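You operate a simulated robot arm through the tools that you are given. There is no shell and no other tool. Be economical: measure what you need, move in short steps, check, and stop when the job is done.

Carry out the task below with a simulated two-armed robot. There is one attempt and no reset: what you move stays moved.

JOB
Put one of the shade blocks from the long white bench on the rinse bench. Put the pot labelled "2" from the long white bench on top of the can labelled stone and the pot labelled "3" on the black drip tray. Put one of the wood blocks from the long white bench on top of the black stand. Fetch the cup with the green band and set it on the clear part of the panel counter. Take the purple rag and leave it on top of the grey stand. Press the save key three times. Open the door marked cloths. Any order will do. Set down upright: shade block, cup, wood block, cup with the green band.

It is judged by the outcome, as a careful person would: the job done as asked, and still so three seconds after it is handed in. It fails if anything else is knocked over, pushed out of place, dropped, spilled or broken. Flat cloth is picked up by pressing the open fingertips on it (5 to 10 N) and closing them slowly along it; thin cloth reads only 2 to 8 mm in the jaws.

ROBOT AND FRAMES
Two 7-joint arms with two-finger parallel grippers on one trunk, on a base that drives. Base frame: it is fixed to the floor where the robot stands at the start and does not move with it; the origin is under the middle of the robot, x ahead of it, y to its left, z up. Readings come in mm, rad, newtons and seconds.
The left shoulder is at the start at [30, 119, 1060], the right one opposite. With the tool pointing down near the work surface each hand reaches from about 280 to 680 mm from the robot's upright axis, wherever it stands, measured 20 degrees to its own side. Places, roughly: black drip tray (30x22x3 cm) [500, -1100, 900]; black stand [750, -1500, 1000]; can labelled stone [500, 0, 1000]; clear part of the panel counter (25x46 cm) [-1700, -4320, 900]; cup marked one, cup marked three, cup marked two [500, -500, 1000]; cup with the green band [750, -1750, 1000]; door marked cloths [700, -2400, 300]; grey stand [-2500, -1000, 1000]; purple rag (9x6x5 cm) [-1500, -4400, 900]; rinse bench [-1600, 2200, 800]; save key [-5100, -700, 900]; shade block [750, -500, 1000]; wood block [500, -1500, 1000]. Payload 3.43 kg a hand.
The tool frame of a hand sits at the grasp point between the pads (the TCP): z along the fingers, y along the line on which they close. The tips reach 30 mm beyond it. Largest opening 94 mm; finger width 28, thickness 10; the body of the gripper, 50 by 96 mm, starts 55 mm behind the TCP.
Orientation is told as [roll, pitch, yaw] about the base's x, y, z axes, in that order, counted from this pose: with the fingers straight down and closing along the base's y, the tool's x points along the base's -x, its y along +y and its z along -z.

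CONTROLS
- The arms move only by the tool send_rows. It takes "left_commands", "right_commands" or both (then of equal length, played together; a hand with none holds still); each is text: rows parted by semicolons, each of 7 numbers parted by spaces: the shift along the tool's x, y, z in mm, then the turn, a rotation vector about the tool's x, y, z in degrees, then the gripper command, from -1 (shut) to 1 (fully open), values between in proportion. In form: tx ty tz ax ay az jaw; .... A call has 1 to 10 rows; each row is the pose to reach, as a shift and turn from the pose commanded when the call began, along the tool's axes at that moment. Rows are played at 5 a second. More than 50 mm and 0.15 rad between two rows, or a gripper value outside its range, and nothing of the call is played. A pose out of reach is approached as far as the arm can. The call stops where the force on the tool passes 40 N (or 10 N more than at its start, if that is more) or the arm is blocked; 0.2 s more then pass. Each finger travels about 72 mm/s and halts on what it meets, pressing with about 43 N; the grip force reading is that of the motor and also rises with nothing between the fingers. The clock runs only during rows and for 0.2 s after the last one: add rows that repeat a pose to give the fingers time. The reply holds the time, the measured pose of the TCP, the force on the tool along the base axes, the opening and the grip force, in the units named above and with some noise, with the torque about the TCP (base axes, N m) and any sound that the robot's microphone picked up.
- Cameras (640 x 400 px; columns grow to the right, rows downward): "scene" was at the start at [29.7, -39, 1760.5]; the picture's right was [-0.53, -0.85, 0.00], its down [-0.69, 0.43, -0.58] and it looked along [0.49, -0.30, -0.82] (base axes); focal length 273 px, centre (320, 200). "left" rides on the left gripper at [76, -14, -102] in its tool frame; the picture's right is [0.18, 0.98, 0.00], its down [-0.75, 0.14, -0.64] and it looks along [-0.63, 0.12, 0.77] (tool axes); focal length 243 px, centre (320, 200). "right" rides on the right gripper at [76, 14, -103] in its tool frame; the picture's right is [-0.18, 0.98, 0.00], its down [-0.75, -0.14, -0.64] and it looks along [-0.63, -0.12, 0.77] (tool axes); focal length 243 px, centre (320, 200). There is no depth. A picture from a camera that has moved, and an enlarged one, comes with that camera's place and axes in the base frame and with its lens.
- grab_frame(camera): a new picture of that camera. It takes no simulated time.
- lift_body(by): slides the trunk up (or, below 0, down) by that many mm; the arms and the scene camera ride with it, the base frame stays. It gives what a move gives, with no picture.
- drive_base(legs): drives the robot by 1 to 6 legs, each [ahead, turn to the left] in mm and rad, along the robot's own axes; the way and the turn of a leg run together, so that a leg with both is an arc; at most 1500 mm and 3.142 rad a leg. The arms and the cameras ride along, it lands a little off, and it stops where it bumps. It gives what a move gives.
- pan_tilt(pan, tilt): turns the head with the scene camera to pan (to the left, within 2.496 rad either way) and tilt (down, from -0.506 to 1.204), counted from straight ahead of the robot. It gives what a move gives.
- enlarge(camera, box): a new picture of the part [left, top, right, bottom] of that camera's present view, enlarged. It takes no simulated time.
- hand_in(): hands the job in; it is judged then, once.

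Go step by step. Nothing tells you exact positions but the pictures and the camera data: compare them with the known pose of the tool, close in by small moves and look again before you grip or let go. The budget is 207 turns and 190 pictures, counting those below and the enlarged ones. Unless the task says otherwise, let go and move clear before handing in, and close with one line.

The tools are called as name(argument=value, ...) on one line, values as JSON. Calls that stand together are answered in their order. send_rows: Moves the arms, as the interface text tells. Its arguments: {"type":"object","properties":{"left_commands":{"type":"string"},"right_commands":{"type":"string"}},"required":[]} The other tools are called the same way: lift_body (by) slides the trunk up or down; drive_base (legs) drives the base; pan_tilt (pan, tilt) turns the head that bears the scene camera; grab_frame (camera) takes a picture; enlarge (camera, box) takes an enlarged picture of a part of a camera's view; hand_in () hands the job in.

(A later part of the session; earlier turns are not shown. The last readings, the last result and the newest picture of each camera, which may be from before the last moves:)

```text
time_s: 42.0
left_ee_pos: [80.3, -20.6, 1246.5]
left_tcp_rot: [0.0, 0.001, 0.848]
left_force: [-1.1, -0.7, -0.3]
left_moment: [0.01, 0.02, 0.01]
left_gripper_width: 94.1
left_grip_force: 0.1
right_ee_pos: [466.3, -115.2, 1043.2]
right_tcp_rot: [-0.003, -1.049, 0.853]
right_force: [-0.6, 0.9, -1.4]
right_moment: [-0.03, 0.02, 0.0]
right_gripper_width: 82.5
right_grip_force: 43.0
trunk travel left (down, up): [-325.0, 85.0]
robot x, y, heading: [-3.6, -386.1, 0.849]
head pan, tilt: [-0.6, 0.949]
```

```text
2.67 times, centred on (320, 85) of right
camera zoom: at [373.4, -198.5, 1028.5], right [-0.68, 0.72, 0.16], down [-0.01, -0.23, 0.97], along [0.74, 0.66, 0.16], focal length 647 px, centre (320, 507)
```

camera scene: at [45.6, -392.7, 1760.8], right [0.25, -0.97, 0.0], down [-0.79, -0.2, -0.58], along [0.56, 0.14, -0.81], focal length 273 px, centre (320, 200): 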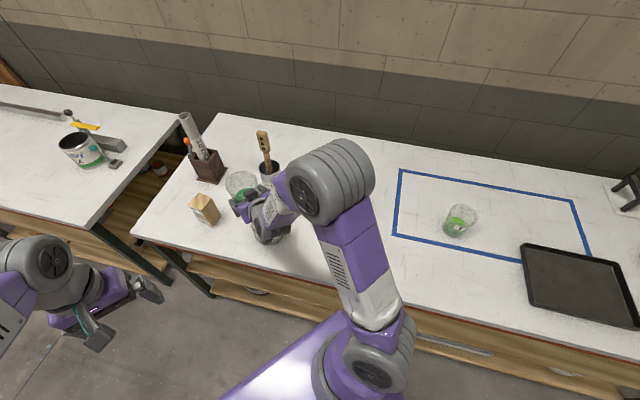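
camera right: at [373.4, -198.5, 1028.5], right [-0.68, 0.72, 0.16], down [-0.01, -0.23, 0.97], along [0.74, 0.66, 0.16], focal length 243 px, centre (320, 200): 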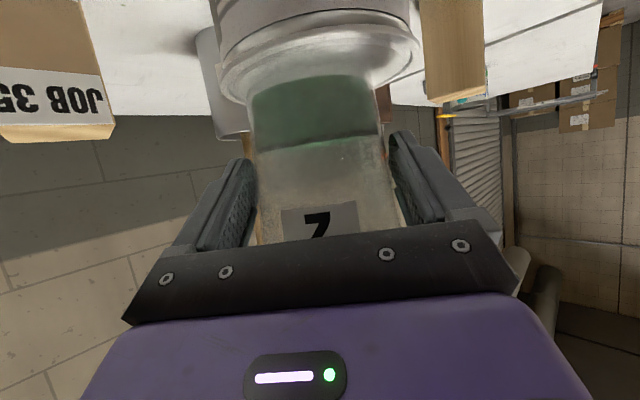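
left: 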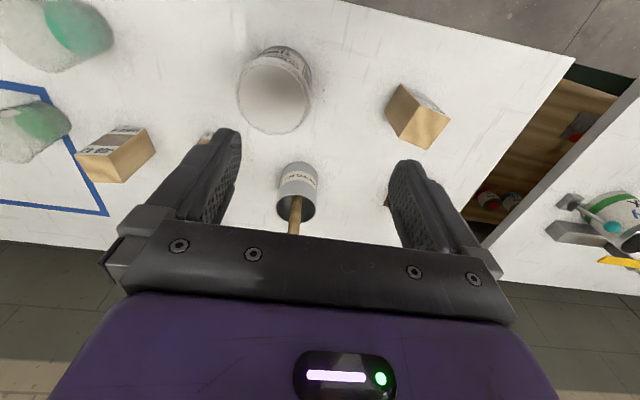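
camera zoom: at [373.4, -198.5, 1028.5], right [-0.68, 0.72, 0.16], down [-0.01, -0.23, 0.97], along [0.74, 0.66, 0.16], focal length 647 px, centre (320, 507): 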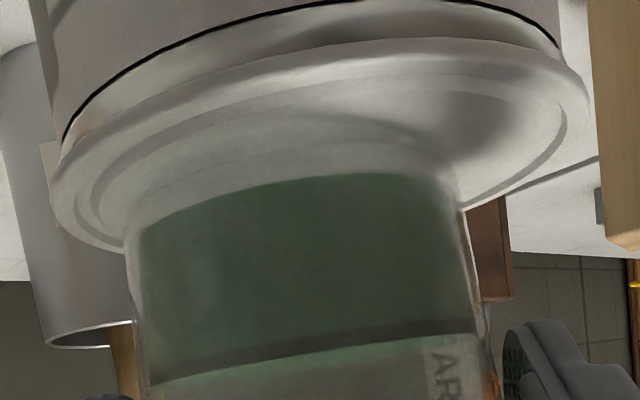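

I lower in small steps to feel the contact height, which tells whether the cup sits on the lid's flat or on its rim.

send_rows(right_commands="1.7 0 1 0 0 0 0; 3.5 0 2 0 0 0 0; 5.2 0 3 0 0 0 0; 5.2 0 3 0 0 0 0")

enlarge(camera="right", box=[200, 10, 440, 160])

```text
time_s: 43.0
left_ee_pos: [79.3, -22.3, 1247.1]
left_tcp_rot: [0.0, -0.001, 0.85]
left_force: [1.5, -0.7, -0.2]
left_moment: [0.04, 0.04, -0.01]
left_gripper_width: 94.0
left_grip_force: 0.1
right_ee_pos: [467.4, -114.2, 1040.8]
right_tcp_rot: [-0.003, -1.052, 0.849]
right_force: [1.2, -1.6, 9.3]
right_moment: [-0.12, 0.08, -0.01]
right_gripper_width: 82.4
right_grip_force: 42.8
trunk travel left (down, up): [-325.0, 85.0]
robot x, y, heading: [-2.4, -390.0, 0.846]
head pan, tilt: [-0.6, 0.949]
```

```text
2.67 times, centred on (320, 85) of right
camera zoom: at [374.1, -198.9, 1024.3], right [-0.68, 0.72, 0.16], down [-0.02, -0.23, 0.97], along [0.74, 0.66, 0.17], focal length 647 px, centre (320, 507)
```

zoom: 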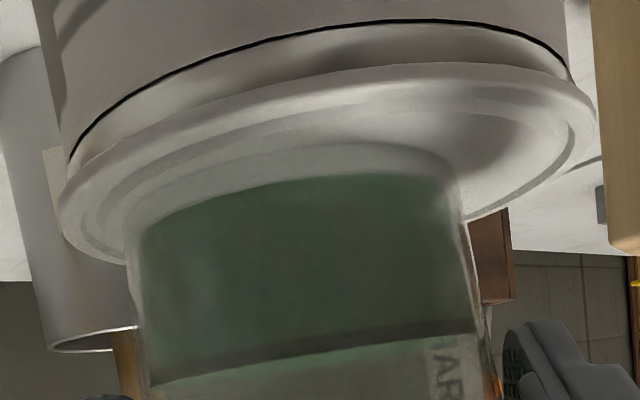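

The clear base shows the cup is centred on the lid within a few mm and resting. Release and withdraw horizontally.

send_rows(right_commands="0 0 0 0 0 0 0.5; 0 0 0 0 0 0 0.9; 0 0 0 0 0 0 1; 0 0 0 0 0 0 1; 10 0 -17 0 0 0 1; 25 0 -43 0 0 0 1; 45 0 -78 0 0 0 1; 65 0 -113 0 0 0 1")

grab_frame(camera="scene")

grab_frame(camera="right")

```text
time_s: 44.8
left_ee_pos: [80.5, -20.9, 1245.8]
left_tcp_rot: [-0.002, 0.0, 0.849]
left_force: [-0.8, -0.6, -0.3]
left_moment: [-0.01, -0.02, 0.01]
left_gripper_width: 94.2
left_grip_force: 0.1
right_ee_pos: [413.8, -168.4, 1018.9]
right_tcp_rot: [-0.002, -1.047, 0.85]
right_force: [0.5, 0.4, -0.1]
right_moment: [-0.02, 0.0, -0.01]
right_gripper_width: 93.8
right_grip_force: 0.0
right hand out of reach, approached as far as the arm can: row 7, 8
trunk travel left (down, up): [-325.0, 85.0]
robot x, y, heading: [-2.9, -387.5, 0.846]
head pan, tilt: [-0.6, 0.949]
```

```text
149 pictures are left
camera scene: at [46.0, -392.3, 1760.8], right [0.25, -0.97, 0.0], down [-0.79, -0.2, -0.58], along [0.56, 0.14, -0.81], focal length 273 px, centre (320, 200)
```

scene: 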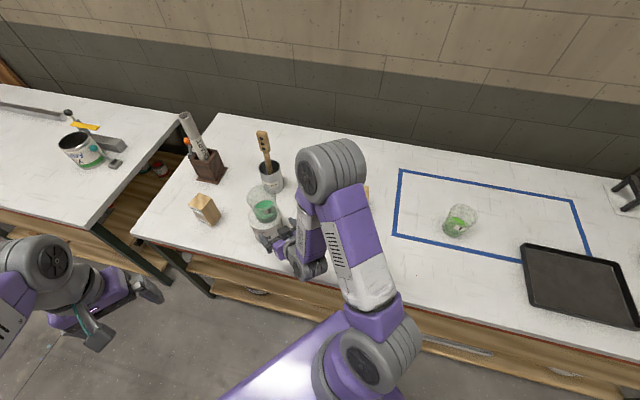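

```text
148 pictures are left
camera right: at [320.5, -254.1, 1004.4], right [-0.68, 0.72, 0.16], down [-0.01, -0.23, 0.97], along [0.74, 0.66, 0.16], focal length 243 px, centre (320, 200)
```

right: 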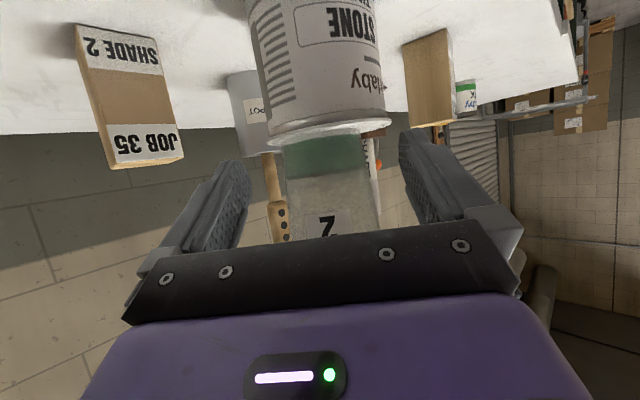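

Cup 2 stands on the can. I raise the hand, then reorient the base (face the bench, back off ~150 mm) for cup 3.

send_rows(right_commands="-40 0 -23 0 0 0 1; -80 0 -46 0 0 0 1; -120 0 -69 0 0 0 1; -150 0 -86 0 0 0 1")

drive_base(legs=[[0, -0.75], [-130, 0]])

grab_frame(camera="scene")

enlarge(camera="right", box=[0, 0, 640, 400])

```text
time_s: 45.8
left_ee_pos: [79.2, -22.1, 1247.0]
left_tcp_rot: [-0.001, 0.0, 0.848]
left_force: [0.8, 0.7, -0.4]
left_moment: [0.01, 0.02, -0.01]
left_gripper_width: 94.1
left_grip_force: 0.0
right_ee_pos: [414.8, -171.5, 1192.7]
right_tcp_rot: [-0.004, -1.051, 0.853]
right_force: [-1.3, -0.2, -0.9]
right_moment: [0.0, 0.01, 0.03]
right_gripper_width: 94.0
right_grip_force: 0.0
right hand out of reach, approached as far as the arm can: row 1, 2, 3
trunk travel left (down, up): [-325.0, 85.0]
robot x, y, heading: [-1.7, -385.5, 0.848]
head pan, tilt: [-0.6, 0.949]
```

```text
time_s: 49.1
left_ee_pos: [183.0, -186.5, 1247.5]
left_tcp_rot: [0.0, 0.0, 0.105]
left_force: [0.0, -0.4, 0.0]
left_moment: [0.01, 0.01, -0.01]
left_gripper_width: 93.8
left_grip_force: 0.2
right_ee_pos: [326.8, -523.6, 1191.6]
right_tcp_rot: [-0.003, -1.049, 0.107]
right_force: [0.5, -0.4, -1.0]
right_moment: [0.03, 0.03, 0.01]
right_gripper_width: 93.9
right_grip_force: 0.0
trunk travel left (down, up): [-325.0, 85.0]
robot x, y, heading: [-126.3, -399.2, 0.105]
head pan, tilt: [-0.6, 0.949]
```

```text
147 pictures are left
camera scene: at [-95.5, -438.8, 1760.8], right [-0.48, -0.88, 0.0], down [-0.72, 0.39, -0.58], along [0.51, -0.28, -0.81], focal length 273 px, centre (320, 200)
```

scene: 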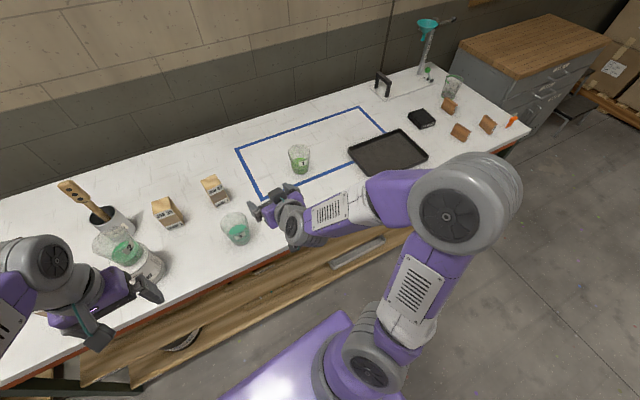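

```text
1.00 times, centred on (320, 200) of right (not enlarged: the box is as wide or as high as the picture)
camera zoom: at [201.1, -521.2, 1176.3], right [-0.01, 0.99, 0.16], down [-0.17, -0.16, 0.97], along [0.99, -0.02, 0.16], focal length 243 px, centre (320, 200)
```

zoom: 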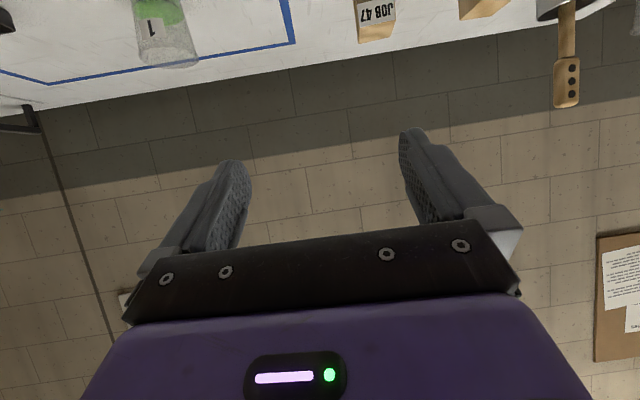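

Cup 3 is clear now; zoom for its position.

enlarge(camera="scene", box=[170, 180, 298, 260])

```text
5.00 times, centred on (234, 220) of scene
camera zoom: at [-95.5, -438.8, 1760.8], right [-0.48, -0.88, 0.0], down [-0.72, 0.39, -0.58], along [0.51, -0.28, -0.81], focal length 1365 px, centre (750, 100)
```

zoom: 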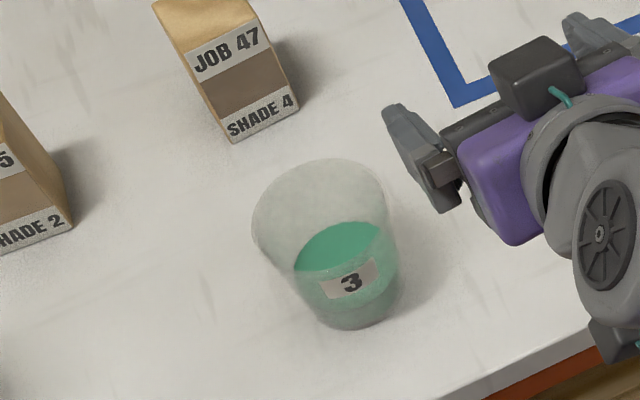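

Cup 3 is at about (456,-410). I back off another 70 mm so the low pre-approach pose is reachable, and align heading to 0.

drive_base(legs=[[-75, 0], [0, -0.1]])

```text
time_s: 50.6
left_ee_pos: [125.4, -227.6, 1246.8]
left_tcp_rot: [-0.002, 0.0, 0.003]
left_force: [0.7, -0.4, -0.3]
left_moment: [0.02, 0.03, 0.01]
left_gripper_width: 94.1
left_grip_force: 0.1
right_ee_pos: [236.1, -576.5, 1191.8]
right_tcp_rot: [-0.002, -1.049, 0.006]
right_force: [0.2, 0.2, 0.2]
right_moment: [-0.01, 0.0, -0.02]
right_gripper_width: 94.2
right_grip_force: 0.0
trunk travel left (down, up): [-325.0, 85.0]
robot x, y, heading: [-202.6, -408.1, 0.003]
head pan, tilt: [-0.6, 0.949]
```

Now over to the pre-approach pose in front of cup 3 and down.

send_rows(right_commands="-9.4 33 16.3 0 0 0 1; -18.8 66 32.6 0 0 0 1; -28.2 100 48.9 0 0 0 1; -37.6 133 65.2 0 0 0 1; -47 166 81.5 0 0 0 1; -6 166 105 0 0 0 1; 35 166 129 0 0 0 1; 76 166 152.5 0 0 0 1; 117 166 176 0 0 0 1; 148 166 194 0 0 0 1")

grab_frame(camera="right")

```text
time_s: 52.8
left_ee_pos: [125.3, -227.2, 1246.3]
left_tcp_rot: [0.0, 0.0, 0.003]
left_force: [0.1, 0.7, -0.4]
left_moment: [-0.01, 0.01, 0.0]
left_gripper_width: 94.0
left_grip_force: 0.1
right_ee_pos: [333.6, -407.5, 966.2]
right_tcp_rot: [-0.003, -1.047, 0.005]
right_force: [0.4, 0.2, -0.4]
right_moment: [-0.01, 0.03, -0.02]
right_gripper_width: 93.9
right_grip_force: 0.0
trunk travel left (down, up): [-325.0, 85.0]
robot x, y, heading: [-206.2, -409.0, -0.001]
head pan, tilt: [-0.6, 0.949]
```

```text
144 pictures are left
camera right: at [207.8, -392.8, 951.3], right [0.09, 0.98, 0.16], down [-0.18, -0.14, 0.97], along [0.98, -0.12, 0.17], focal length 243 px, centre (320, 200)
```

right: 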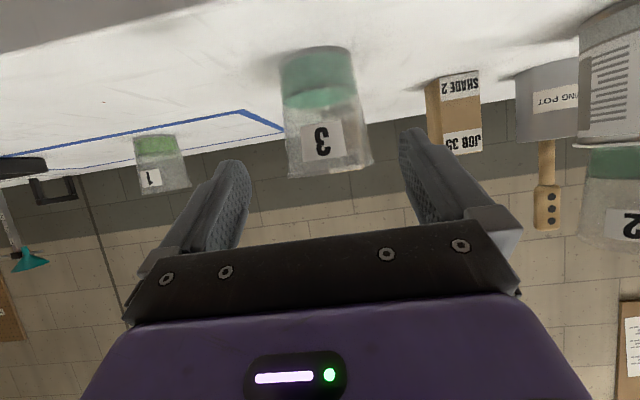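

Aligned. Down 49 mm, then forward 110 mm.

send_rows(right_commands="21 1 12 0 0 0 1; 42.5 1 24.5 0 0 0 1; 24 1 56 0 0 0 1; 6 1 88 0 0 0 1; -6 1 108 0 0 0 1; -12.5 1 119.5 0 0 0 1; -12.5 1 119.5 0 0 0 1")

grab_frame(camera="right")

```text
time_s: 54.4
left_ee_pos: [125.7, -227.4, 1246.4]
left_tcp_rot: [0.002, 0.0, 0.004]
left_force: [0.3, -0.5, -0.1]
left_moment: [0.02, 0.01, 0.01]
left_gripper_width: 93.8
left_grip_force: 0.1
right_ee_pos: [442.3, -409.0, 916.0]
right_tcp_rot: [-0.006, -1.05, 0.005]
right_force: [-0.7, 0.3, 0.7]
right_moment: [-0.03, -0.02, 0.01]
right_gripper_width: 94.1
right_grip_force: 0.1
trunk travel left (down, up): [-325.0, 85.0]
robot x, y, heading: [-202.0, -406.6, 0.003]
head pan, tilt: [-0.6, 0.949]
```

```text
143 pictures are left
camera right: at [316.7, -394.3, 901.8], right [0.09, 0.98, 0.16], down [-0.18, -0.14, 0.97], along [0.98, -0.12, 0.16], focal length 243 px, centre (320, 200)
```

right: 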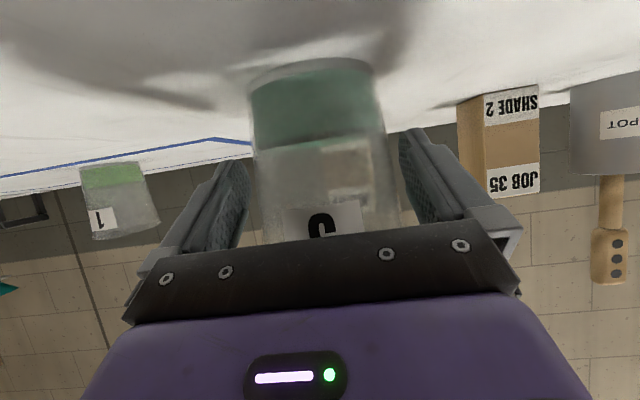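

Same picture as with cup 2; close and lift.

send_rows(right_commands="0 0 0 0 0 0 0.75; 0 0 0 0 0 0 0.6; 0 0 0 0 0 0 0.4; 0 0 0 0 0 0 0; 0 0 0 0 0 0 0; -17 0 -10 0 0 0 0; -52 0 -30 0 0 0 0; -87 0 -50 0 0 0 0; -122 0 -70 0 0 0 0; -156 0 -90 0 0 0 0")

grab_frame(camera="right")

```text
time_s: 56.6
left_ee_pos: [125.8, -227.2, 1246.8]
left_tcp_rot: [-0.002, 0.001, 0.003]
left_force: [-1.0, 0.2, 0.1]
left_moment: [-0.03, 0.01, -0.03]
left_gripper_width: 94.3
left_grip_force: 0.1
right_ee_pos: [441.6, -408.1, 1096.1]
right_tcp_rot: [-0.004, -1.048, 0.005]
right_force: [-0.2, -0.5, -1.3]
right_moment: [0.01, 0.02, 0.01]
right_gripper_width: 84.0
right_grip_force: 42.8
trunk travel left (down, up): [-325.0, 85.0]
robot x, y, heading: [-202.1, -410.2, 0.001]
head pan, tilt: [-0.6, 0.949]
```

```text
142 pictures are left
camera right: at [315.2, -393.9, 1081.2], right [0.09, 0.98, 0.16], down [-0.18, -0.14, 0.97], along [0.98, -0.12, 0.16], focal length 243 px, centre (320, 200)
```

right: 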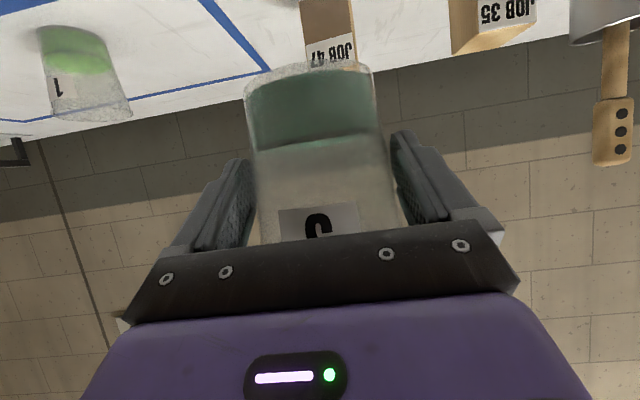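

Cup 3 is held upright. I drive to in front of the drip tray (about (557,-1150)).

drive_base(legs=[[0, -1.571], [670, 0], [0, 1.571], [150, 0]])

grab_frame(camera="scene")

grab_frame(camera="right")

```text
time_s: 68.9
left_ee_pos: [272.7, -923.2, 1245.8]
left_tcp_rot: [0.001, -0.001, -0.054]
left_force: [0.4, -0.2, 0.0]
left_moment: [0.0, 0.01, -0.01]
left_gripper_width: 94.0
left_grip_force: 0.0
right_ee_pos: [576.6, -1121.4, 1095.1]
right_tcp_rot: [-0.005, -1.049, -0.05]
right_force: [1.0, 0.0, -1.7]
right_moment: [0.01, 0.08, 0.02]
right_gripper_width: 82.8
right_grip_force: 43.3
trunk travel left (down, up): [-325.0, 85.0]
robot x, y, heading: [-68.9, -1081.3, -0.054]
head pan, tilt: [-0.6, 0.949]
```

```text
141 pictures are left
camera scene: at [-40.1, -1128.0, 1760.8], right [-0.61, -0.79, 0.0], down [-0.65, 0.5, -0.58], along [0.46, -0.35, -0.81], focal length 273 px, centre (320, 200)
```

scene: 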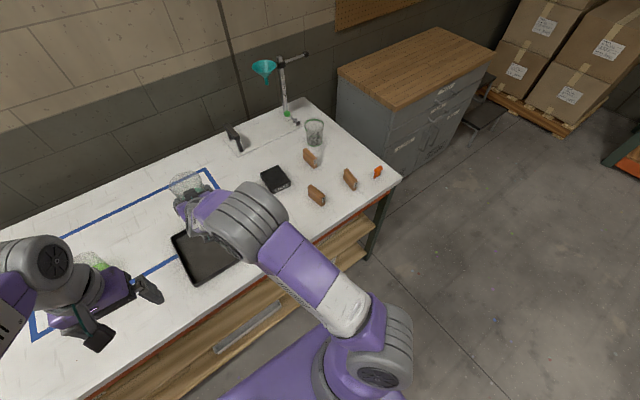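

```text
140 pictures are left
camera right: at [452.9, -1099.5, 1080.4], right [0.14, 0.98, 0.16], down [-0.19, -0.13, 0.97], along [0.97, -0.17, 0.16], focal length 243 px, centre (320, 200)
```

right: 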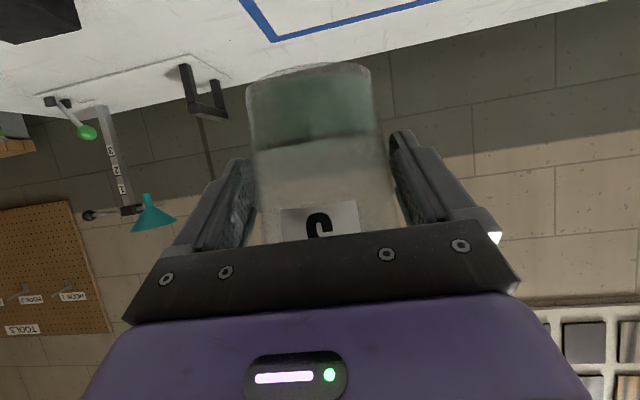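

Tray spans about x 446–668, y −979…−1279. I'll set the cup at about (540,−1120): move back 58 mm and down.

send_rows(right_commands="15 0 -25 0 0 0 0; 29 0 -50 0 0 0 0; 68 0 -27 0 0 0 0; 107 0 -5 0 0 0 0; 146 0 17 0 0 0 0; 164 0 28 0 0 0 0; 164 0 28 0 0 0 0")

grab_frame(camera="right")

enlarge(camera="scene", box=[140, 160, 300, 300])

```text
time_s: 70.5
left_ee_pos: [272.0, -922.2, 1247.7]
left_tcp_rot: [0.001, 0.0, -0.054]
left_force: [0.2, -0.5, -0.3]
left_moment: [0.05, 0.0, 0.0]
left_gripper_width: 93.8
left_grip_force: 0.1
right_ee_pos: [520.0, -1117.9, 940.0]
right_tcp_rot: [-0.001, -1.049, -0.05]
right_force: [1.1, 0.3, -1.4]
right_moment: [-0.02, 0.04, 0.01]
right_gripper_width: 82.8
right_grip_force: 43.0
trunk travel left (down, up): [-325.0, 85.0]
robot x, y, heading: [-65.0, -1083.8, -0.052]
head pan, tilt: [-0.6, 0.949]
```

```text
139 pictures are left
camera right: at [394.4, -1095.8, 924.7], right [0.14, 0.98, 0.16], down [-0.19, -0.13, 0.97], along [0.97, -0.17, 0.17], focal length 243 px, centre (320, 200)
```

right: 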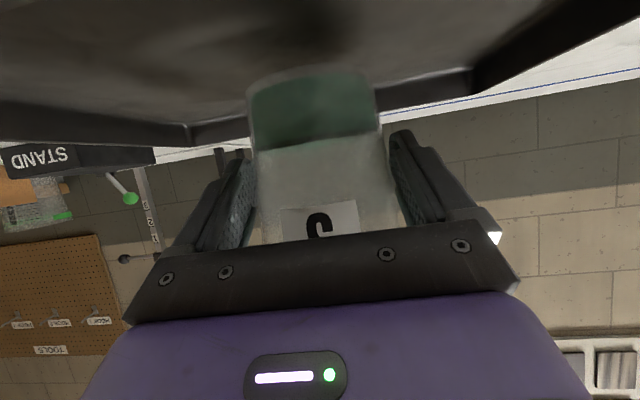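

```text
2.86 times, centred on (220, 230) of scene
camera zoom: at [-40.8, -1128.1, 1760.8], right [-0.61, -0.79, 0.0], down [-0.65, 0.5, -0.58], along [0.46, -0.35, -0.81], focal length 780 px, centre (606, 114)
```

zoom: 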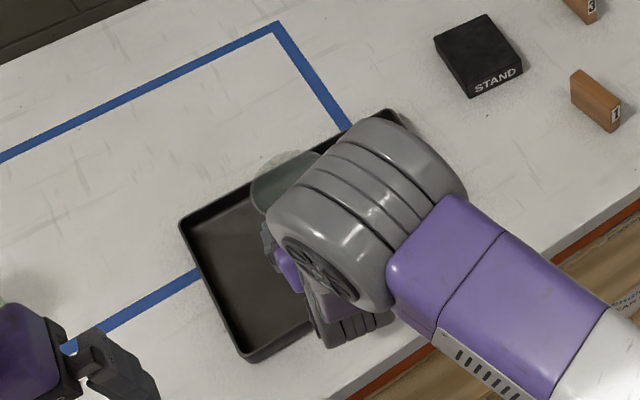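

The cup is inside the tray; lower slowly to contact.

send_rows(right_commands="4.3 0 2.5 0 0 0 0; 8.7 0 5 0 0 0 0; 11.3 0 6.5 0 0 0 0; 13.9 0 8 0 0 0 0; 13.9 0 8 0 0 0 0")

```text
time_s: 71.7
left_ee_pos: [272.8, -922.9, 1245.9]
left_tcp_rot: [0.002, 0.0, -0.053]
left_force: [-0.9, 0.9, 0.3]
left_moment: [-0.03, 0.0, 0.02]
left_gripper_width: 94.2
left_grip_force: 0.1
right_ee_pos: [518.3, -1118.4, 923.0]
right_tcp_rot: [-0.003, -1.048, -0.05]
right_force: [1.0, 0.1, -0.6]
right_moment: [-0.01, 0.03, 0.01]
right_gripper_width: 82.7
right_grip_force: 43.2
trunk travel left (down, up): [-325.0, 85.0]
robot x, y, heading: [-66.2, -1082.9, -0.057]
head pan, tilt: [-0.6, 0.949]
```

send_rows(right_commands="1.7 0 1 0 0 0 0; 3.5 0 2 0 0 0 0; 5.2 0 3 0 0 0 0; 5.2 0 3 0 0 0 0")

```text
time_s: 72.7
left_ee_pos: [271.3, -922.4, 1246.4]
left_tcp_rot: [0.0, 0.001, -0.056]
left_force: [0.2, -0.5, 0.4]
left_moment: [0.01, -0.01, 0.0]
left_gripper_width: 94.1
left_grip_force: 0.0
right_ee_pos: [520.3, -1120.0, 919.2]
right_tcp_rot: [-0.001, -1.054, -0.055]
right_force: [-2.1, -0.9, 13.9]
right_moment: [0.04, 0.28, 0.01]
right_gripper_width: 82.7
right_grip_force: 43.2
trunk travel left (down, up): [-325.0, 85.0]
robot x, y, heading: [-65.0, -1082.4, -0.061]
head pan, tilt: [-0.6, 0.949]
```

Contact made. Release, back 62 mm (staying inside the tray rim), then rise.

send_rows(right_commands="0 0 0 0 0 0 0.5; 0 0 0 0 0 0 1; 0 0 0 0 0 0 1; 9 0 -15.5 0 0 0 1; 20 0 -35 0 0 0 1; 31 0 -54 0 0 0 1; 31 0 -54 0 0 0 1; -4 0 -74 0 0 0 1; -40 0 -94 0 0 0 1; -80 0 -117 0 0 0 1")

grab_frame(camera="right")

grab_frame(camera="scene")

```text
time_s: 74.9
left_ee_pos: [271.9, -923.9, 1246.6]
left_tcp_rot: [0.0, 0.002, -0.055]
left_force: [0.3, -0.4, -0.3]
left_moment: [-0.01, 0.0, 0.0]
left_gripper_width: 94.1
left_grip_force: 0.0
right_ee_pos: [455.5, -1113.6, 1045.2]
right_tcp_rot: [-0.005, -1.048, -0.049]
right_force: [0.2, -0.4, -0.1]
right_moment: [-0.03, -0.01, -0.02]
right_gripper_width: 93.9
right_grip_force: 0.1
trunk travel left (down, up): [-325.0, 85.0]
robot x, y, heading: [-67.0, -1086.8, -0.056]
head pan, tilt: [-0.6, 0.949]
```

```text
137 pictures are left
camera right: at [331.7, -1091.8, 1031.0], right [0.14, 0.98, 0.16], down [-0.19, -0.13, 0.97], along [0.97, -0.17, 0.16], focal length 243 px, centre (320, 200)
```

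right: 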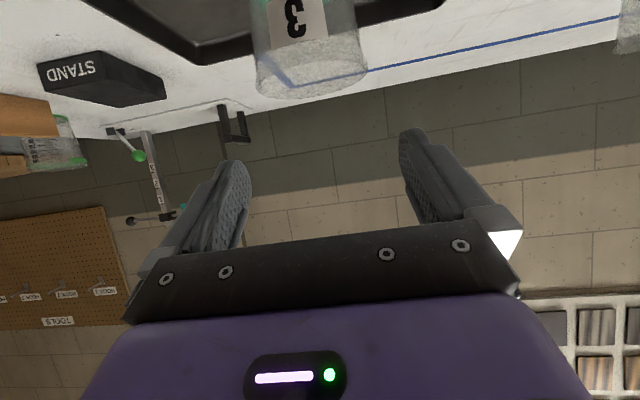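

```text
136 pictures are left
camera scene: at [-42.4, -1128.3, 1760.8], right [-0.61, -0.79, 0.0], down [-0.64, 0.5, -0.58], along [0.46, -0.35, -0.81], focal length 273 px, centre (320, 200)
```

scene: 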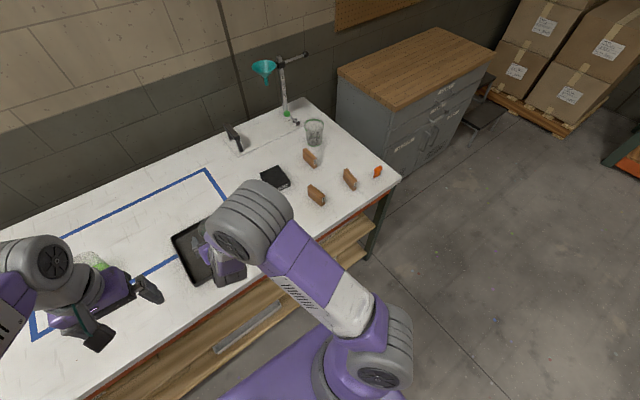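

Cup 3 is on the tray. Next drive ~420 mm further right for the wood blocks and black stand.

drive_base(legs=[[0, -1.515], [420, 0], [0, 1.571]])

send_rows(right_commands="-20 0 -10 0 7.5 0 1; -40 0 -20 0 15 0 1; -60 0 -30 0 22.5 0 1; -80 0 -40 0 30 0 1; -80 0 -40 0 37.5 0 1; -80 0 -40 0 45 0 1; -80 0 -40 0 52.5 0 1; -80 0 -40 0 60 0 1; -80 0 -40 0 60 0 1")

grab_frame(camera="scene")

grab_frame(camera="right")

```text
time_s: 85.0
left_ee_pos: [268.3, -1336.2, 1246.4]
left_tcp_rot: [0.001, 0.001, -0.015]
left_force: [-0.5, 0.0, -0.1]
left_moment: [-0.02, 0.01, -0.02]
left_gripper_width: 94.0
left_grip_force: 0.1
right_ee_pos: [460.8, -1519.5, 1045.1]
right_tcp_rot: [-0.004, -1.049, -0.016]
right_force: [0.2, 0.1, 0.2]
right_moment: [-0.02, 0.03, 0.01]
right_gripper_width: 94.0
right_grip_force: 0.1
trunk travel left (down, up): [-325.0, 85.0]
robot x, y, heading: [-65.0, -1507.6, -0.018]
head pan, tilt: [-0.6, 0.949]
```

```text
time_s: 87.0
left_ee_pos: [268.5, -1337.1, 1246.5]
left_tcp_rot: [-0.001, 0.0, -0.015]
left_force: [0.3, -0.2, -0.4]
left_moment: [0.01, 0.02, -0.01]
left_gripper_width: 93.7
left_grip_force: 0.1
right_ee_pos: [464.7, -1520.0, 1134.5]
right_tcp_rot: [-0.001, 0.0, -0.016]
right_force: [-0.3, 0.2, -0.1]
right_moment: [-0.01, -0.03, -0.02]
right_gripper_width: 94.0
right_grip_force: 0.1
right hand out of reach, approached as far as the arm can: row 3
trunk travel left (down, up): [-325.0, 85.0]
robot x, y, heading: [-62.8, -1505.9, -0.018]
head pan, tilt: [-0.6, 0.949]
```

```text
135 pictures are left
camera scene: at [-38.1, -1553.1, 1760.8], right [-0.58, -0.82, 0.0], down [-0.66, 0.47, -0.58], along [0.47, -0.34, -0.81], focal length 273 px, centre (320, 200)
```

scene: 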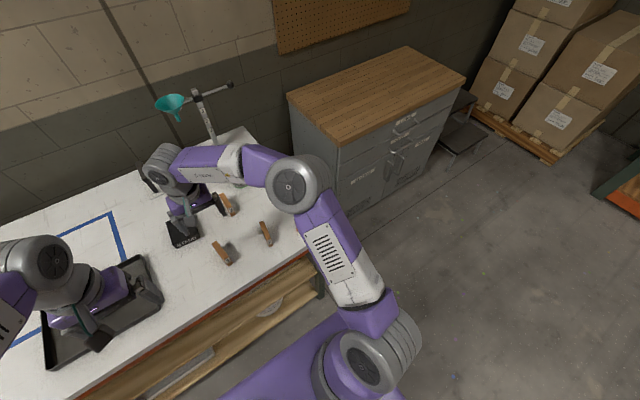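

```text
134 pictures are left
camera right: at [390.2, -1502.5, 1237.0], right [0.2, 0.98, 0.0], down [0.75, -0.15, 0.64], along [0.63, -0.13, -0.77], focal length 243 px, centre (320, 200)
```

right: 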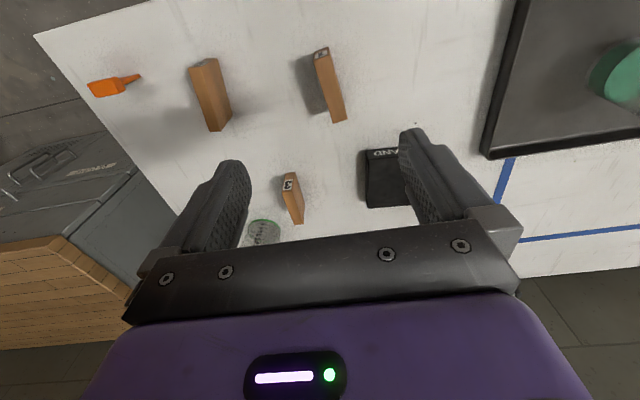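

Wood blocks are thin upright pieces; the black stand is a low black box. Zoom in.

enlarge(camera="right", box=[160, 20, 480, 220])

enlarge(camera="scene", box=[150, 170, 310, 270])

```text
2.00 times, centred on (320, 120) of right
camera zoom: at [390.2, -1502.5, 1237.0], right [0.2, 0.98, 0.0], down [0.75, -0.15, 0.64], along [0.63, -0.13, -0.77], focal length 485 px, centre (320, 360)
```

zoom: 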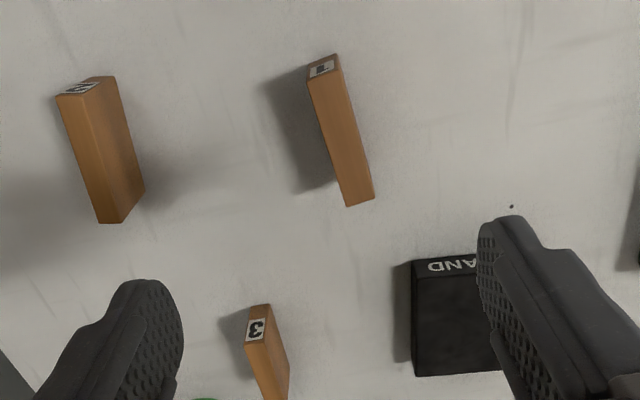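

```text
4.00 times, centred on (230, 220) of scene
camera zoom: at [-38.1, -1553.1, 1760.8], right [-0.58, -0.82, 0.0], down [-0.66, 0.47, -0.58], along [0.47, -0.34, -0.81], focal length 1092 px, centre (680, 120)
```

zoom: 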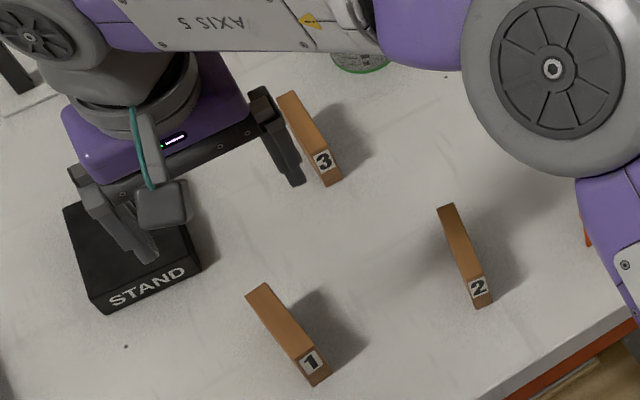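

Block 1 is centred about (482,−1510), yaw ≈ +11°, and the stand's top about (660,−1430). I position over block 1 with matching yaw.

send_rows(right_commands="-9 5 0 0 0 -6 1; -17 10 0 0 0 -12.3 1; -17 10 48 0 0 -12.3 1; -17 10 96 0 0 -12.3 1; -17 10 144 0 0 -12.3 1; -17 10 170 0 0 -12.3 1; -17 10 170 0 0 -12.3 1")

grab_frame(camera="right")

```text
time_s: 88.6
left_ee_pos: [268.3, -1335.4, 1247.2]
left_tcp_rot: [0.001, 0.0, -0.015]
left_force: [0.5, -0.3, 0.3]
left_moment: [-0.02, 0.01, -0.02]
left_gripper_width: 93.9
left_grip_force: 0.0
right_ee_pos: [483.3, -1510.3, 968.8]
right_tcp_rot: [-0.003, -0.003, 0.197]
right_force: [-0.5, 0.3, -0.6]
right_moment: [0.0, -0.01, 0.02]
right_gripper_width: 94.0
right_grip_force: 0.2
trunk travel left (down, up): [-325.0, 85.0]
robot x, y, heading: [-68.5, -1511.8, -0.021]
head pan, tilt: [-0.6, 0.949]
```

```text
131 pictures are left
camera right: at [407.2, -1510.2, 1070.7], right [-0.01, 1.0, 0.0], down [0.77, 0.01, 0.64], along [0.64, 0.01, -0.77], focal length 243 px, centre (320, 200)
```

right: 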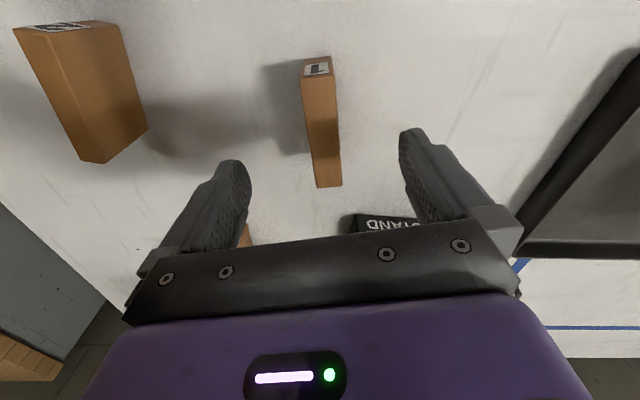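

Well centred; fine-tune yaw by −4°, 4 mm left, descend and close.

send_rows(right_commands="0 4 25 0 0 4 0.6; 0 4 45 0 0 4 0.4; 0 4 60 0 0 4 0.2; 0 4 66 0 0 4 0; 0 4 66 0 0 4 -0.3; 0 4 66 0 0 4 -0.6; 0 4 66 0 0 4 -1; 0 4 66 0 0 4 -1")

grab_frame(camera="right")

```text
time_s: 90.4
left_ee_pos: [268.1, -1337.3, 1247.6]
left_tcp_rot: [-0.001, -0.001, -0.014]
left_force: [-0.1, -0.1, 0.4]
left_moment: [0.0, 0.0, -0.03]
left_gripper_width: 94.0
left_grip_force: 0.1
right_ee_pos: [482.3, -1506.7, 899.2]
right_tcp_rot: [-0.001, 0.0, 0.128]
right_force: [0.2, 0.4, -0.5]
right_moment: [-0.04, -0.01, -0.03]
right_gripper_width: 24.6
right_grip_force: 43.0
trunk travel left (down, up): [-325.0, 85.0]
robot x, y, heading: [-64.0, -1509.3, -0.021]
head pan, tilt: [-0.6, 0.949]
```

```text
130 pictures are left
camera right: at [406.2, -1501.0, 1001.5], right [0.06, 1.0, 0.0], down [0.76, -0.04, 0.64], along [0.64, -0.04, -0.77], focal length 243 px, centre (320, 200)
```

right: 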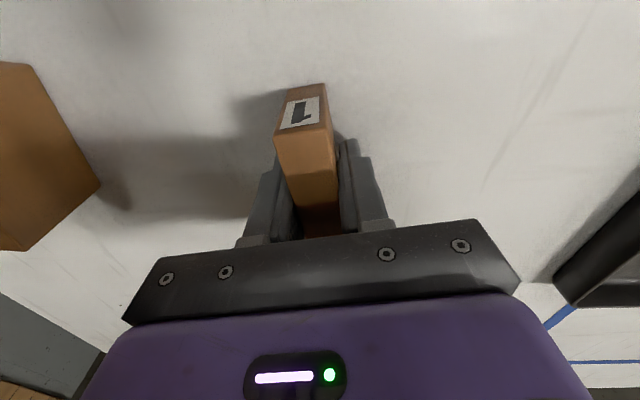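

Gripped. Lift 110 mm, then bring base forward ~70 mm and turn left so the stand is in reach.

send_rows(right_commands="0 0 -20 0 0 0 -1; 0 0 -60 0 0 0 -1; 0 0 -105 0 0 0 -1; 0 0 -130 0 0 0 -1")

drive_base(legs=[[75, 0], [0, 0.45]])

grab_frame(camera="scene")

grab_frame(camera="right")

```text
time_s: 91.4
left_ee_pos: [269.1, -1336.0, 1246.2]
left_tcp_rot: [-0.002, 0.0, -0.015]
left_force: [-0.7, -0.4, 0.9]
left_moment: [-0.03, -0.03, 0.0]
left_gripper_width: 94.2
left_grip_force: 0.0
right_ee_pos: [485.0, -1507.8, 1030.0]
right_tcp_rot: [-0.001, -0.001, 0.125]
right_force: [-0.4, -0.3, -1.0]
right_moment: [0.01, 0.01, -0.02]
right_gripper_width: 24.6
right_grip_force: 43.3
trunk travel left (down, up): [-325.0, 85.0]
robot x, y, heading: [-63.0, -1507.3, -0.017]
head pan, tilt: [-0.6, 0.949]
```

```text
time_s: 93.7
left_ee_pos: [237.0, -1211.5, 1246.3]
left_tcp_rot: [0.001, 0.001, 0.423]
left_force: [0.3, -0.2, -0.2]
left_moment: [0.05, -0.03, -0.02]
left_gripper_width: 94.1
left_grip_force: 0.1
right_ee_pos: [506.4, -1276.2, 1029.8]
right_tcp_rot: [-0.002, -0.002, 0.568]
right_force: [-0.8, -0.6, -0.9]
right_moment: [-0.05, -0.02, -0.01]
right_gripper_width: 24.4
right_grip_force: 42.8
trunk travel left (down, up): [-325.0, 85.0]
robot x, y, heading: [3.4, -1512.0, 0.418]
head pan, tilt: [-0.6, 0.949]
```

```text
129 pictures are left
camera scene: at [51.7, -1537.4, 1760.8], right [-0.18, -0.98, 0.0], down [-0.8, 0.14, -0.58], along [0.57, -0.1, -0.81], focal length 273 px, centre (320, 200)
```

scene: 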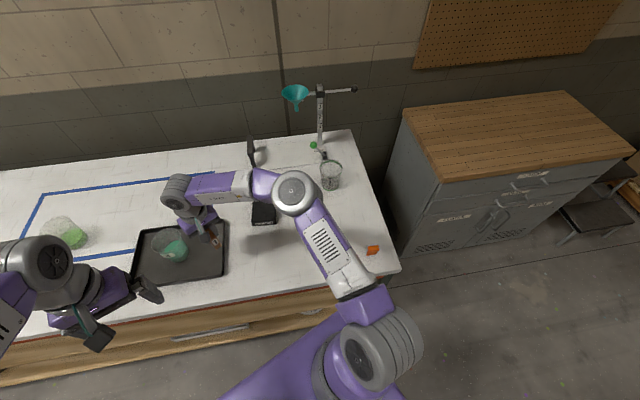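

```text
128 pictures are left
camera right: at [435.4, -1303.2, 1131.8], right [-0.37, 0.93, 0.0], down [0.71, 0.29, 0.64], along [0.6, 0.24, -0.77], focal length 243 px, centre (320, 200)
```

right: 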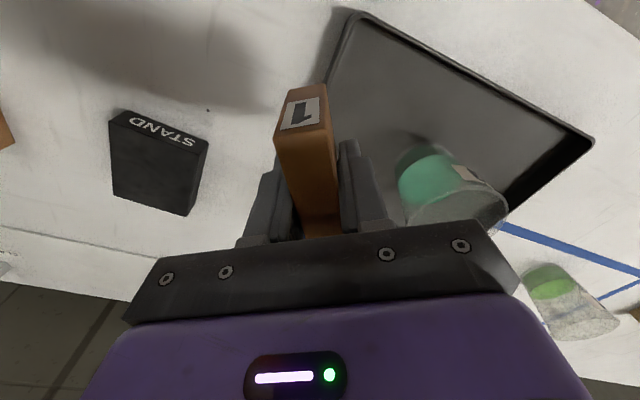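

Stand top centre ≈ (655,−1427), aligned with the axes. I move over, turning the hand to yaw 0, then lower part way.

send_rows(right_commands="-9 -41.5 0 0 0 6 -1; -18 -83 0 0 0 12 -1; -27 -124.5 0 0 0 18 -1; -36 -166 0 0 0 24 -1; -44.4 -207.5 0 0 0 30 -1; -44.4 -207.5 35 0 0 30 -1; -44.4 -207.5 70 0 0 30 -1; -44.4 -207.5 70 0 0 30 -1")

grab_frame(camera="right")

enlarge(camera="scene", box=[180, 130, 340, 230])

```text
time_s: 95.5
left_ee_pos: [236.5, -1211.8, 1246.0]
left_tcp_rot: [0.0, 0.001, 0.423]
left_force: [0.9, 0.1, 0.1]
left_moment: [0.0, 0.02, 0.01]
left_gripper_width: 94.2
left_grip_force: 0.1
right_ee_pos: [653.3, -1424.0, 960.7]
right_tcp_rot: [0.0, 0.001, 0.044]
right_force: [-0.2, 0.0, -0.4]
right_moment: [-0.01, -0.02, 0.02]
right_gripper_width: 24.4
right_grip_force: 43.2
trunk travel left (down, up): [-325.0, 85.0]
robot x, y, heading: [8.9, -1510.4, 0.422]
head pan, tilt: [-0.6, 0.949]
```

```text
127 pictures are left
camera right: at [578.3, -1412.3, 1061.5], right [0.14, 0.99, 0.0], down [0.76, -0.11, 0.64], along [0.64, -0.09, -0.77], focal length 243 px, centre (320, 200)
```

right: 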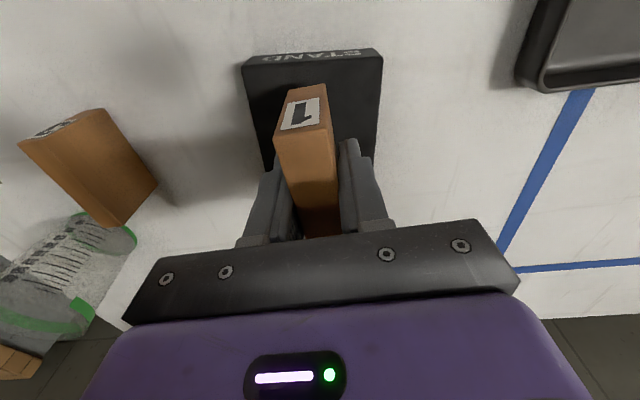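

```text
4.00 times, centred on (260, 180) of scene
camera zoom: at [51.8, -1537.8, 1760.8], right [-0.18, -0.98, 0.0], down [-0.8, 0.14, -0.58], along [0.57, -0.1, -0.81], focal length 1092 px, centre (560, 280)
```

zoom: 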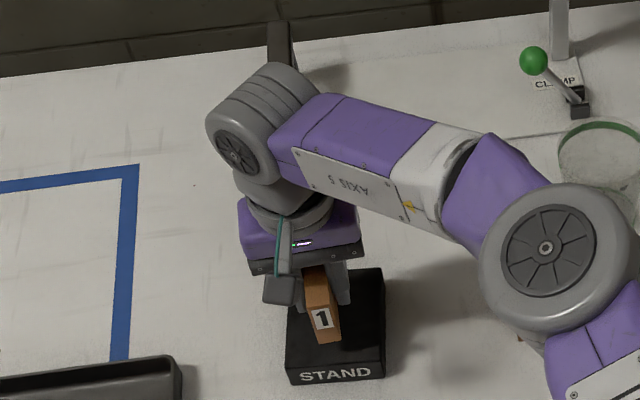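

Block is over the stand. Lower in small steps until contact.

send_rows(right_commands="-4 0 10 0 0 0 -1; -4 0 20 0 0 0 -1; -4 0 25 0 0 0 -1; -4 0 29 0 0 0 -1; -4 0 31 0 0 0 -1; -4 0 33 0 0 0 -1; -4 0 33 0 0 0 -1")

```text
time_s: 97.1
left_ee_pos: [233.3, -1212.9, 1247.3]
left_tcp_rot: [-0.001, -0.002, 0.423]
left_force: [0.3, -0.7, 0.4]
left_moment: [-0.03, 0.03, -0.01]
left_gripper_width: 94.0
left_grip_force: 0.1
right_ee_pos: [658.8, -1425.4, 931.6]
right_tcp_rot: [0.004, -0.011, 0.042]
right_force: [3.2, 4.0, 37.9]
right_moment: [-0.01, 0.75, -0.01]
right_gripper_width: 24.4
right_grip_force: 43.4
trunk travel left (down, up): [-325.0, 85.0]
robot x, y, heading: [10.3, -1512.3, 0.424]
head pan, tilt: [-0.6, 0.949]
```

Firm contact; ease up 3 mm, release and rise.

send_rows(right_commands="0 0 -3.5 0 0 0 -1; 0 0 -3.5 0 0 0 -0.2; 0 0 -3.5 0 0 0 0.2; 0 0 -3.5 0 0 0 0.2; 0 0 -40 0 0 0 0.3; 0 0 -85 0 0 0 0.5; 0 0 -130 0 0 0 1; 0 0 -175 0 0 0 1; 20 0 -200 0 0 0 1")

grab_frame(camera="right")

grab_frame(camera="scene")

```text
time_s: 99.1
left_ee_pos: [237.6, -1213.9, 1247.3]
left_tcp_rot: [0.002, 0.001, 0.424]
left_force: [0.3, -0.6, 0.6]
left_moment: [0.01, -0.03, 0.0]
left_gripper_width: 94.3
left_grip_force: 0.1
right_ee_pos: [640.0, -1426.0, 1127.3]
right_tcp_rot: [-0.001, -0.002, 0.043]
right_force: [-0.4, 0.1, 0.2]
right_moment: [0.02, 0.01, 0.0]
right_gripper_width: 94.1
right_grip_force: 0.1
trunk travel left (down, up): [-325.0, 85.0]
robot x, y, heading: [8.4, -1509.7, 0.422]
head pan, tilt: [-0.6, 0.949]
```

```text
125 pictures are left
camera right: at [564.8, -1413.5, 1230.1], right [0.14, 0.99, 0.0], down [0.76, -0.11, 0.64], along [0.64, -0.09, -0.77], focal length 243 px, centre (320, 200)
```

right: 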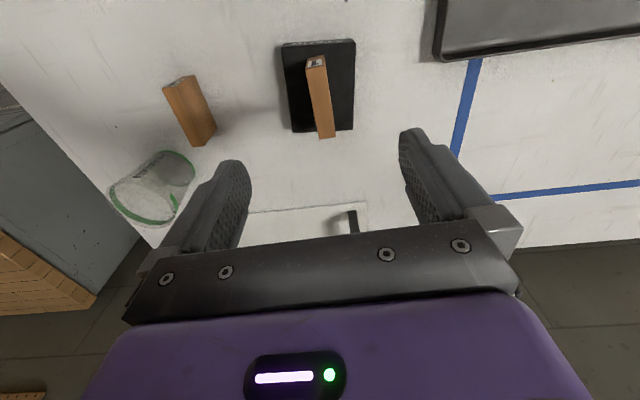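

```text
124 pictures are left
camera scene: at [51.1, -1538.6, 1760.8], right [-0.18, -0.98, 0.0], down [-0.8, 0.14, -0.58], along [0.57, -0.1, -0.81], focal length 273 px, centre (320, 200)
```

scene: 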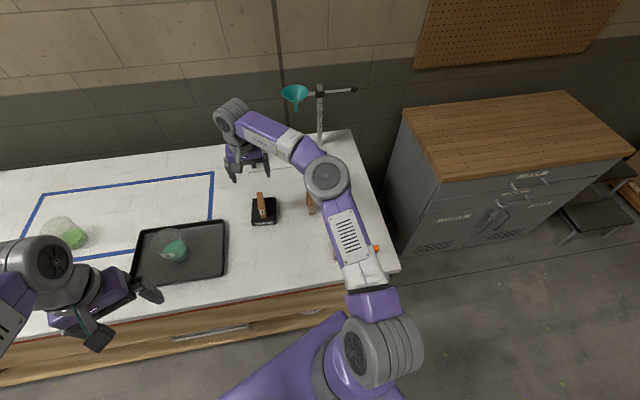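

Wood block stands on the black stand. Now I retract the right hand and drive in front of the grey cabinet to see the doors.

send_rows(right_commands="40 0 -10 0 0 0 1; 80 -20 -20 0 0 0 1; 120 -40 -30 0 0 0 1; 160 -60 -40 0 0 0 1; 200 -80 -50 0 0 0 1")

drive_base(legs=[[0, -1.99], [800, 0], [0, 1.571]])

pan_tilt(pan=-0.1, tilt=0.85)

grab_frame(camera="scene")

```text
time_s: 100.3
left_ee_pos: [236.1, -1211.8, 1247.0]
left_tcp_rot: [0.0, -0.002, 0.422]
left_force: [-0.4, -0.1, -0.3]
left_moment: [0.0, 0.0, 0.0]
left_gripper_width: 94.1
left_grip_force: 0.0
right_ee_pos: [437.6, -1514.5, 1176.5]
right_tcp_rot: [-0.001, -0.003, 0.043]
right_force: [-0.8, -0.2, 0.0]
right_moment: [-0.01, -0.02, -0.03]
right_gripper_width: 94.0
right_grip_force: 0.1
trunk travel left (down, up): [-325.0, 85.0]
robot x, y, heading: [14.2, -1508.4, 0.423]
head pan, tilt: [-0.6, 0.949]
```

```text
time_s: 113.1
left_ee_pos: [354.2, -2114.8, 1247.0]
left_tcp_rot: [0.002, 0.0, 0.027]
left_force: [0.0, -0.1, 0.4]
left_moment: [0.01, 0.01, -0.03]
left_gripper_width: 94.0
left_grip_force: 0.1
right_ee_pos: [426.5, -2470.8, 1176.1]
right_tcp_rot: [-0.003, -0.001, -0.352]
right_force: [0.4, -0.8, 0.6]
right_moment: [0.0, -0.02, 0.03]
right_gripper_width: 93.9
right_grip_force: 0.0
trunk travel left (down, up): [-325.0, 85.0]
robot x, y, heading: [31.4, -2304.0, 0.026]
head pan, tilt: [-0.6, 0.949]
```

```text
time_s: 114.1
left_ee_pos: [354.8, -2114.0, 1247.9]
left_tcp_rot: [0.0, 0.001, 0.028]
left_force: [1.0, 0.3, -0.3]
left_moment: [0.0, 0.02, 0.0]
left_gripper_width: 94.0
left_grip_force: 0.0
right_ee_pos: [426.2, -2470.5, 1177.0]
right_tcp_rot: [0.0, -0.002, -0.352]
right_force: [-0.4, 0.4, -0.5]
right_moment: [0.0, -0.01, -0.01]
right_gripper_width: 94.1
right_grip_force: 0.0
trunk travel left (down, up): [-325.0, 85.0]
robot x, y, heading: [28.7, -2301.4, 0.023]
head pan, tilt: [-0.099, 0.85]
```

```text
123 pictures are left
camera scene: at [75.5, -2309.6, 1768.3], right [-0.07, -1.0, 0.0], down [-0.75, 0.06, -0.66], along [0.66, -0.05, -0.75], focal length 273 px, centre (320, 200)
```

scene: 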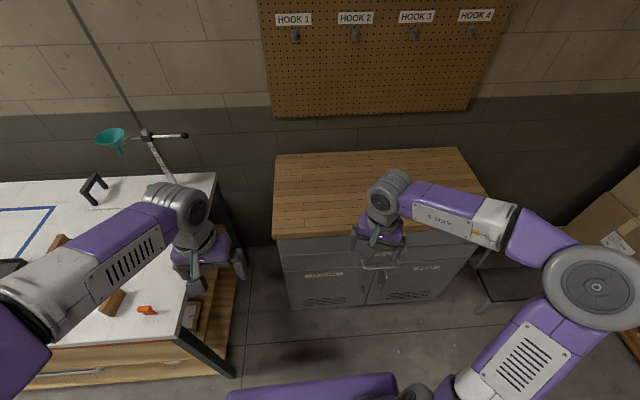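

Zoom on the door labels.

enlarge(camera="scene", box=[262, 220, 502, 320])

grab_frame(camera="right")

```text
2.67 times, centred on (382, 270) of scene
camera zoom: at [75.5, -2309.6, 1768.3], right [-0.07, -1.0, 0.0], down [-0.75, 0.06, -0.66], along [0.66, -0.05, -0.75], focal length 728 px, centre (155, 13)
```

zoom: 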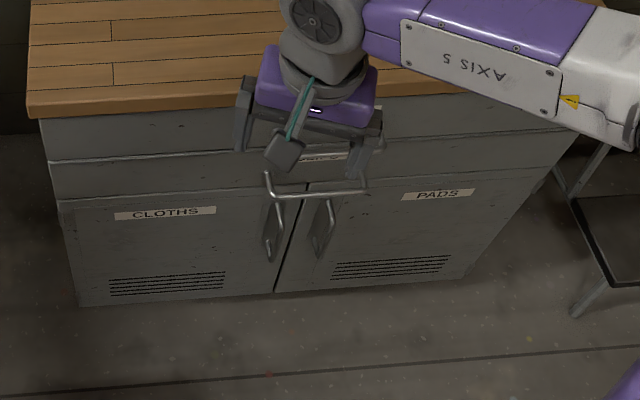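

```text
121 pictures are left
camera right: at [360.9, -2429.8, 1278.6], right [0.51, 0.86, 0.0], down [0.66, -0.39, 0.64], along [0.55, -0.33, -0.77], focal length 243 px, centre (320, 200)
```

right: 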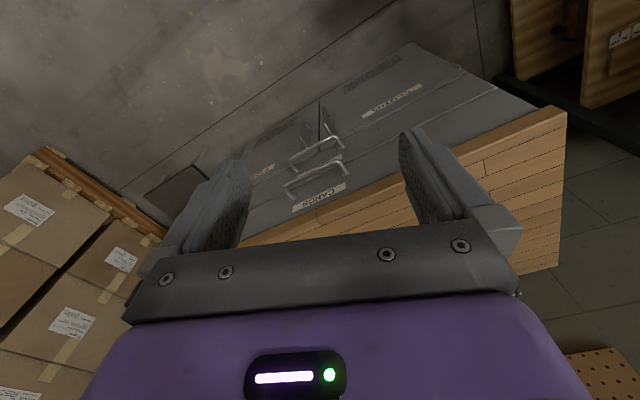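

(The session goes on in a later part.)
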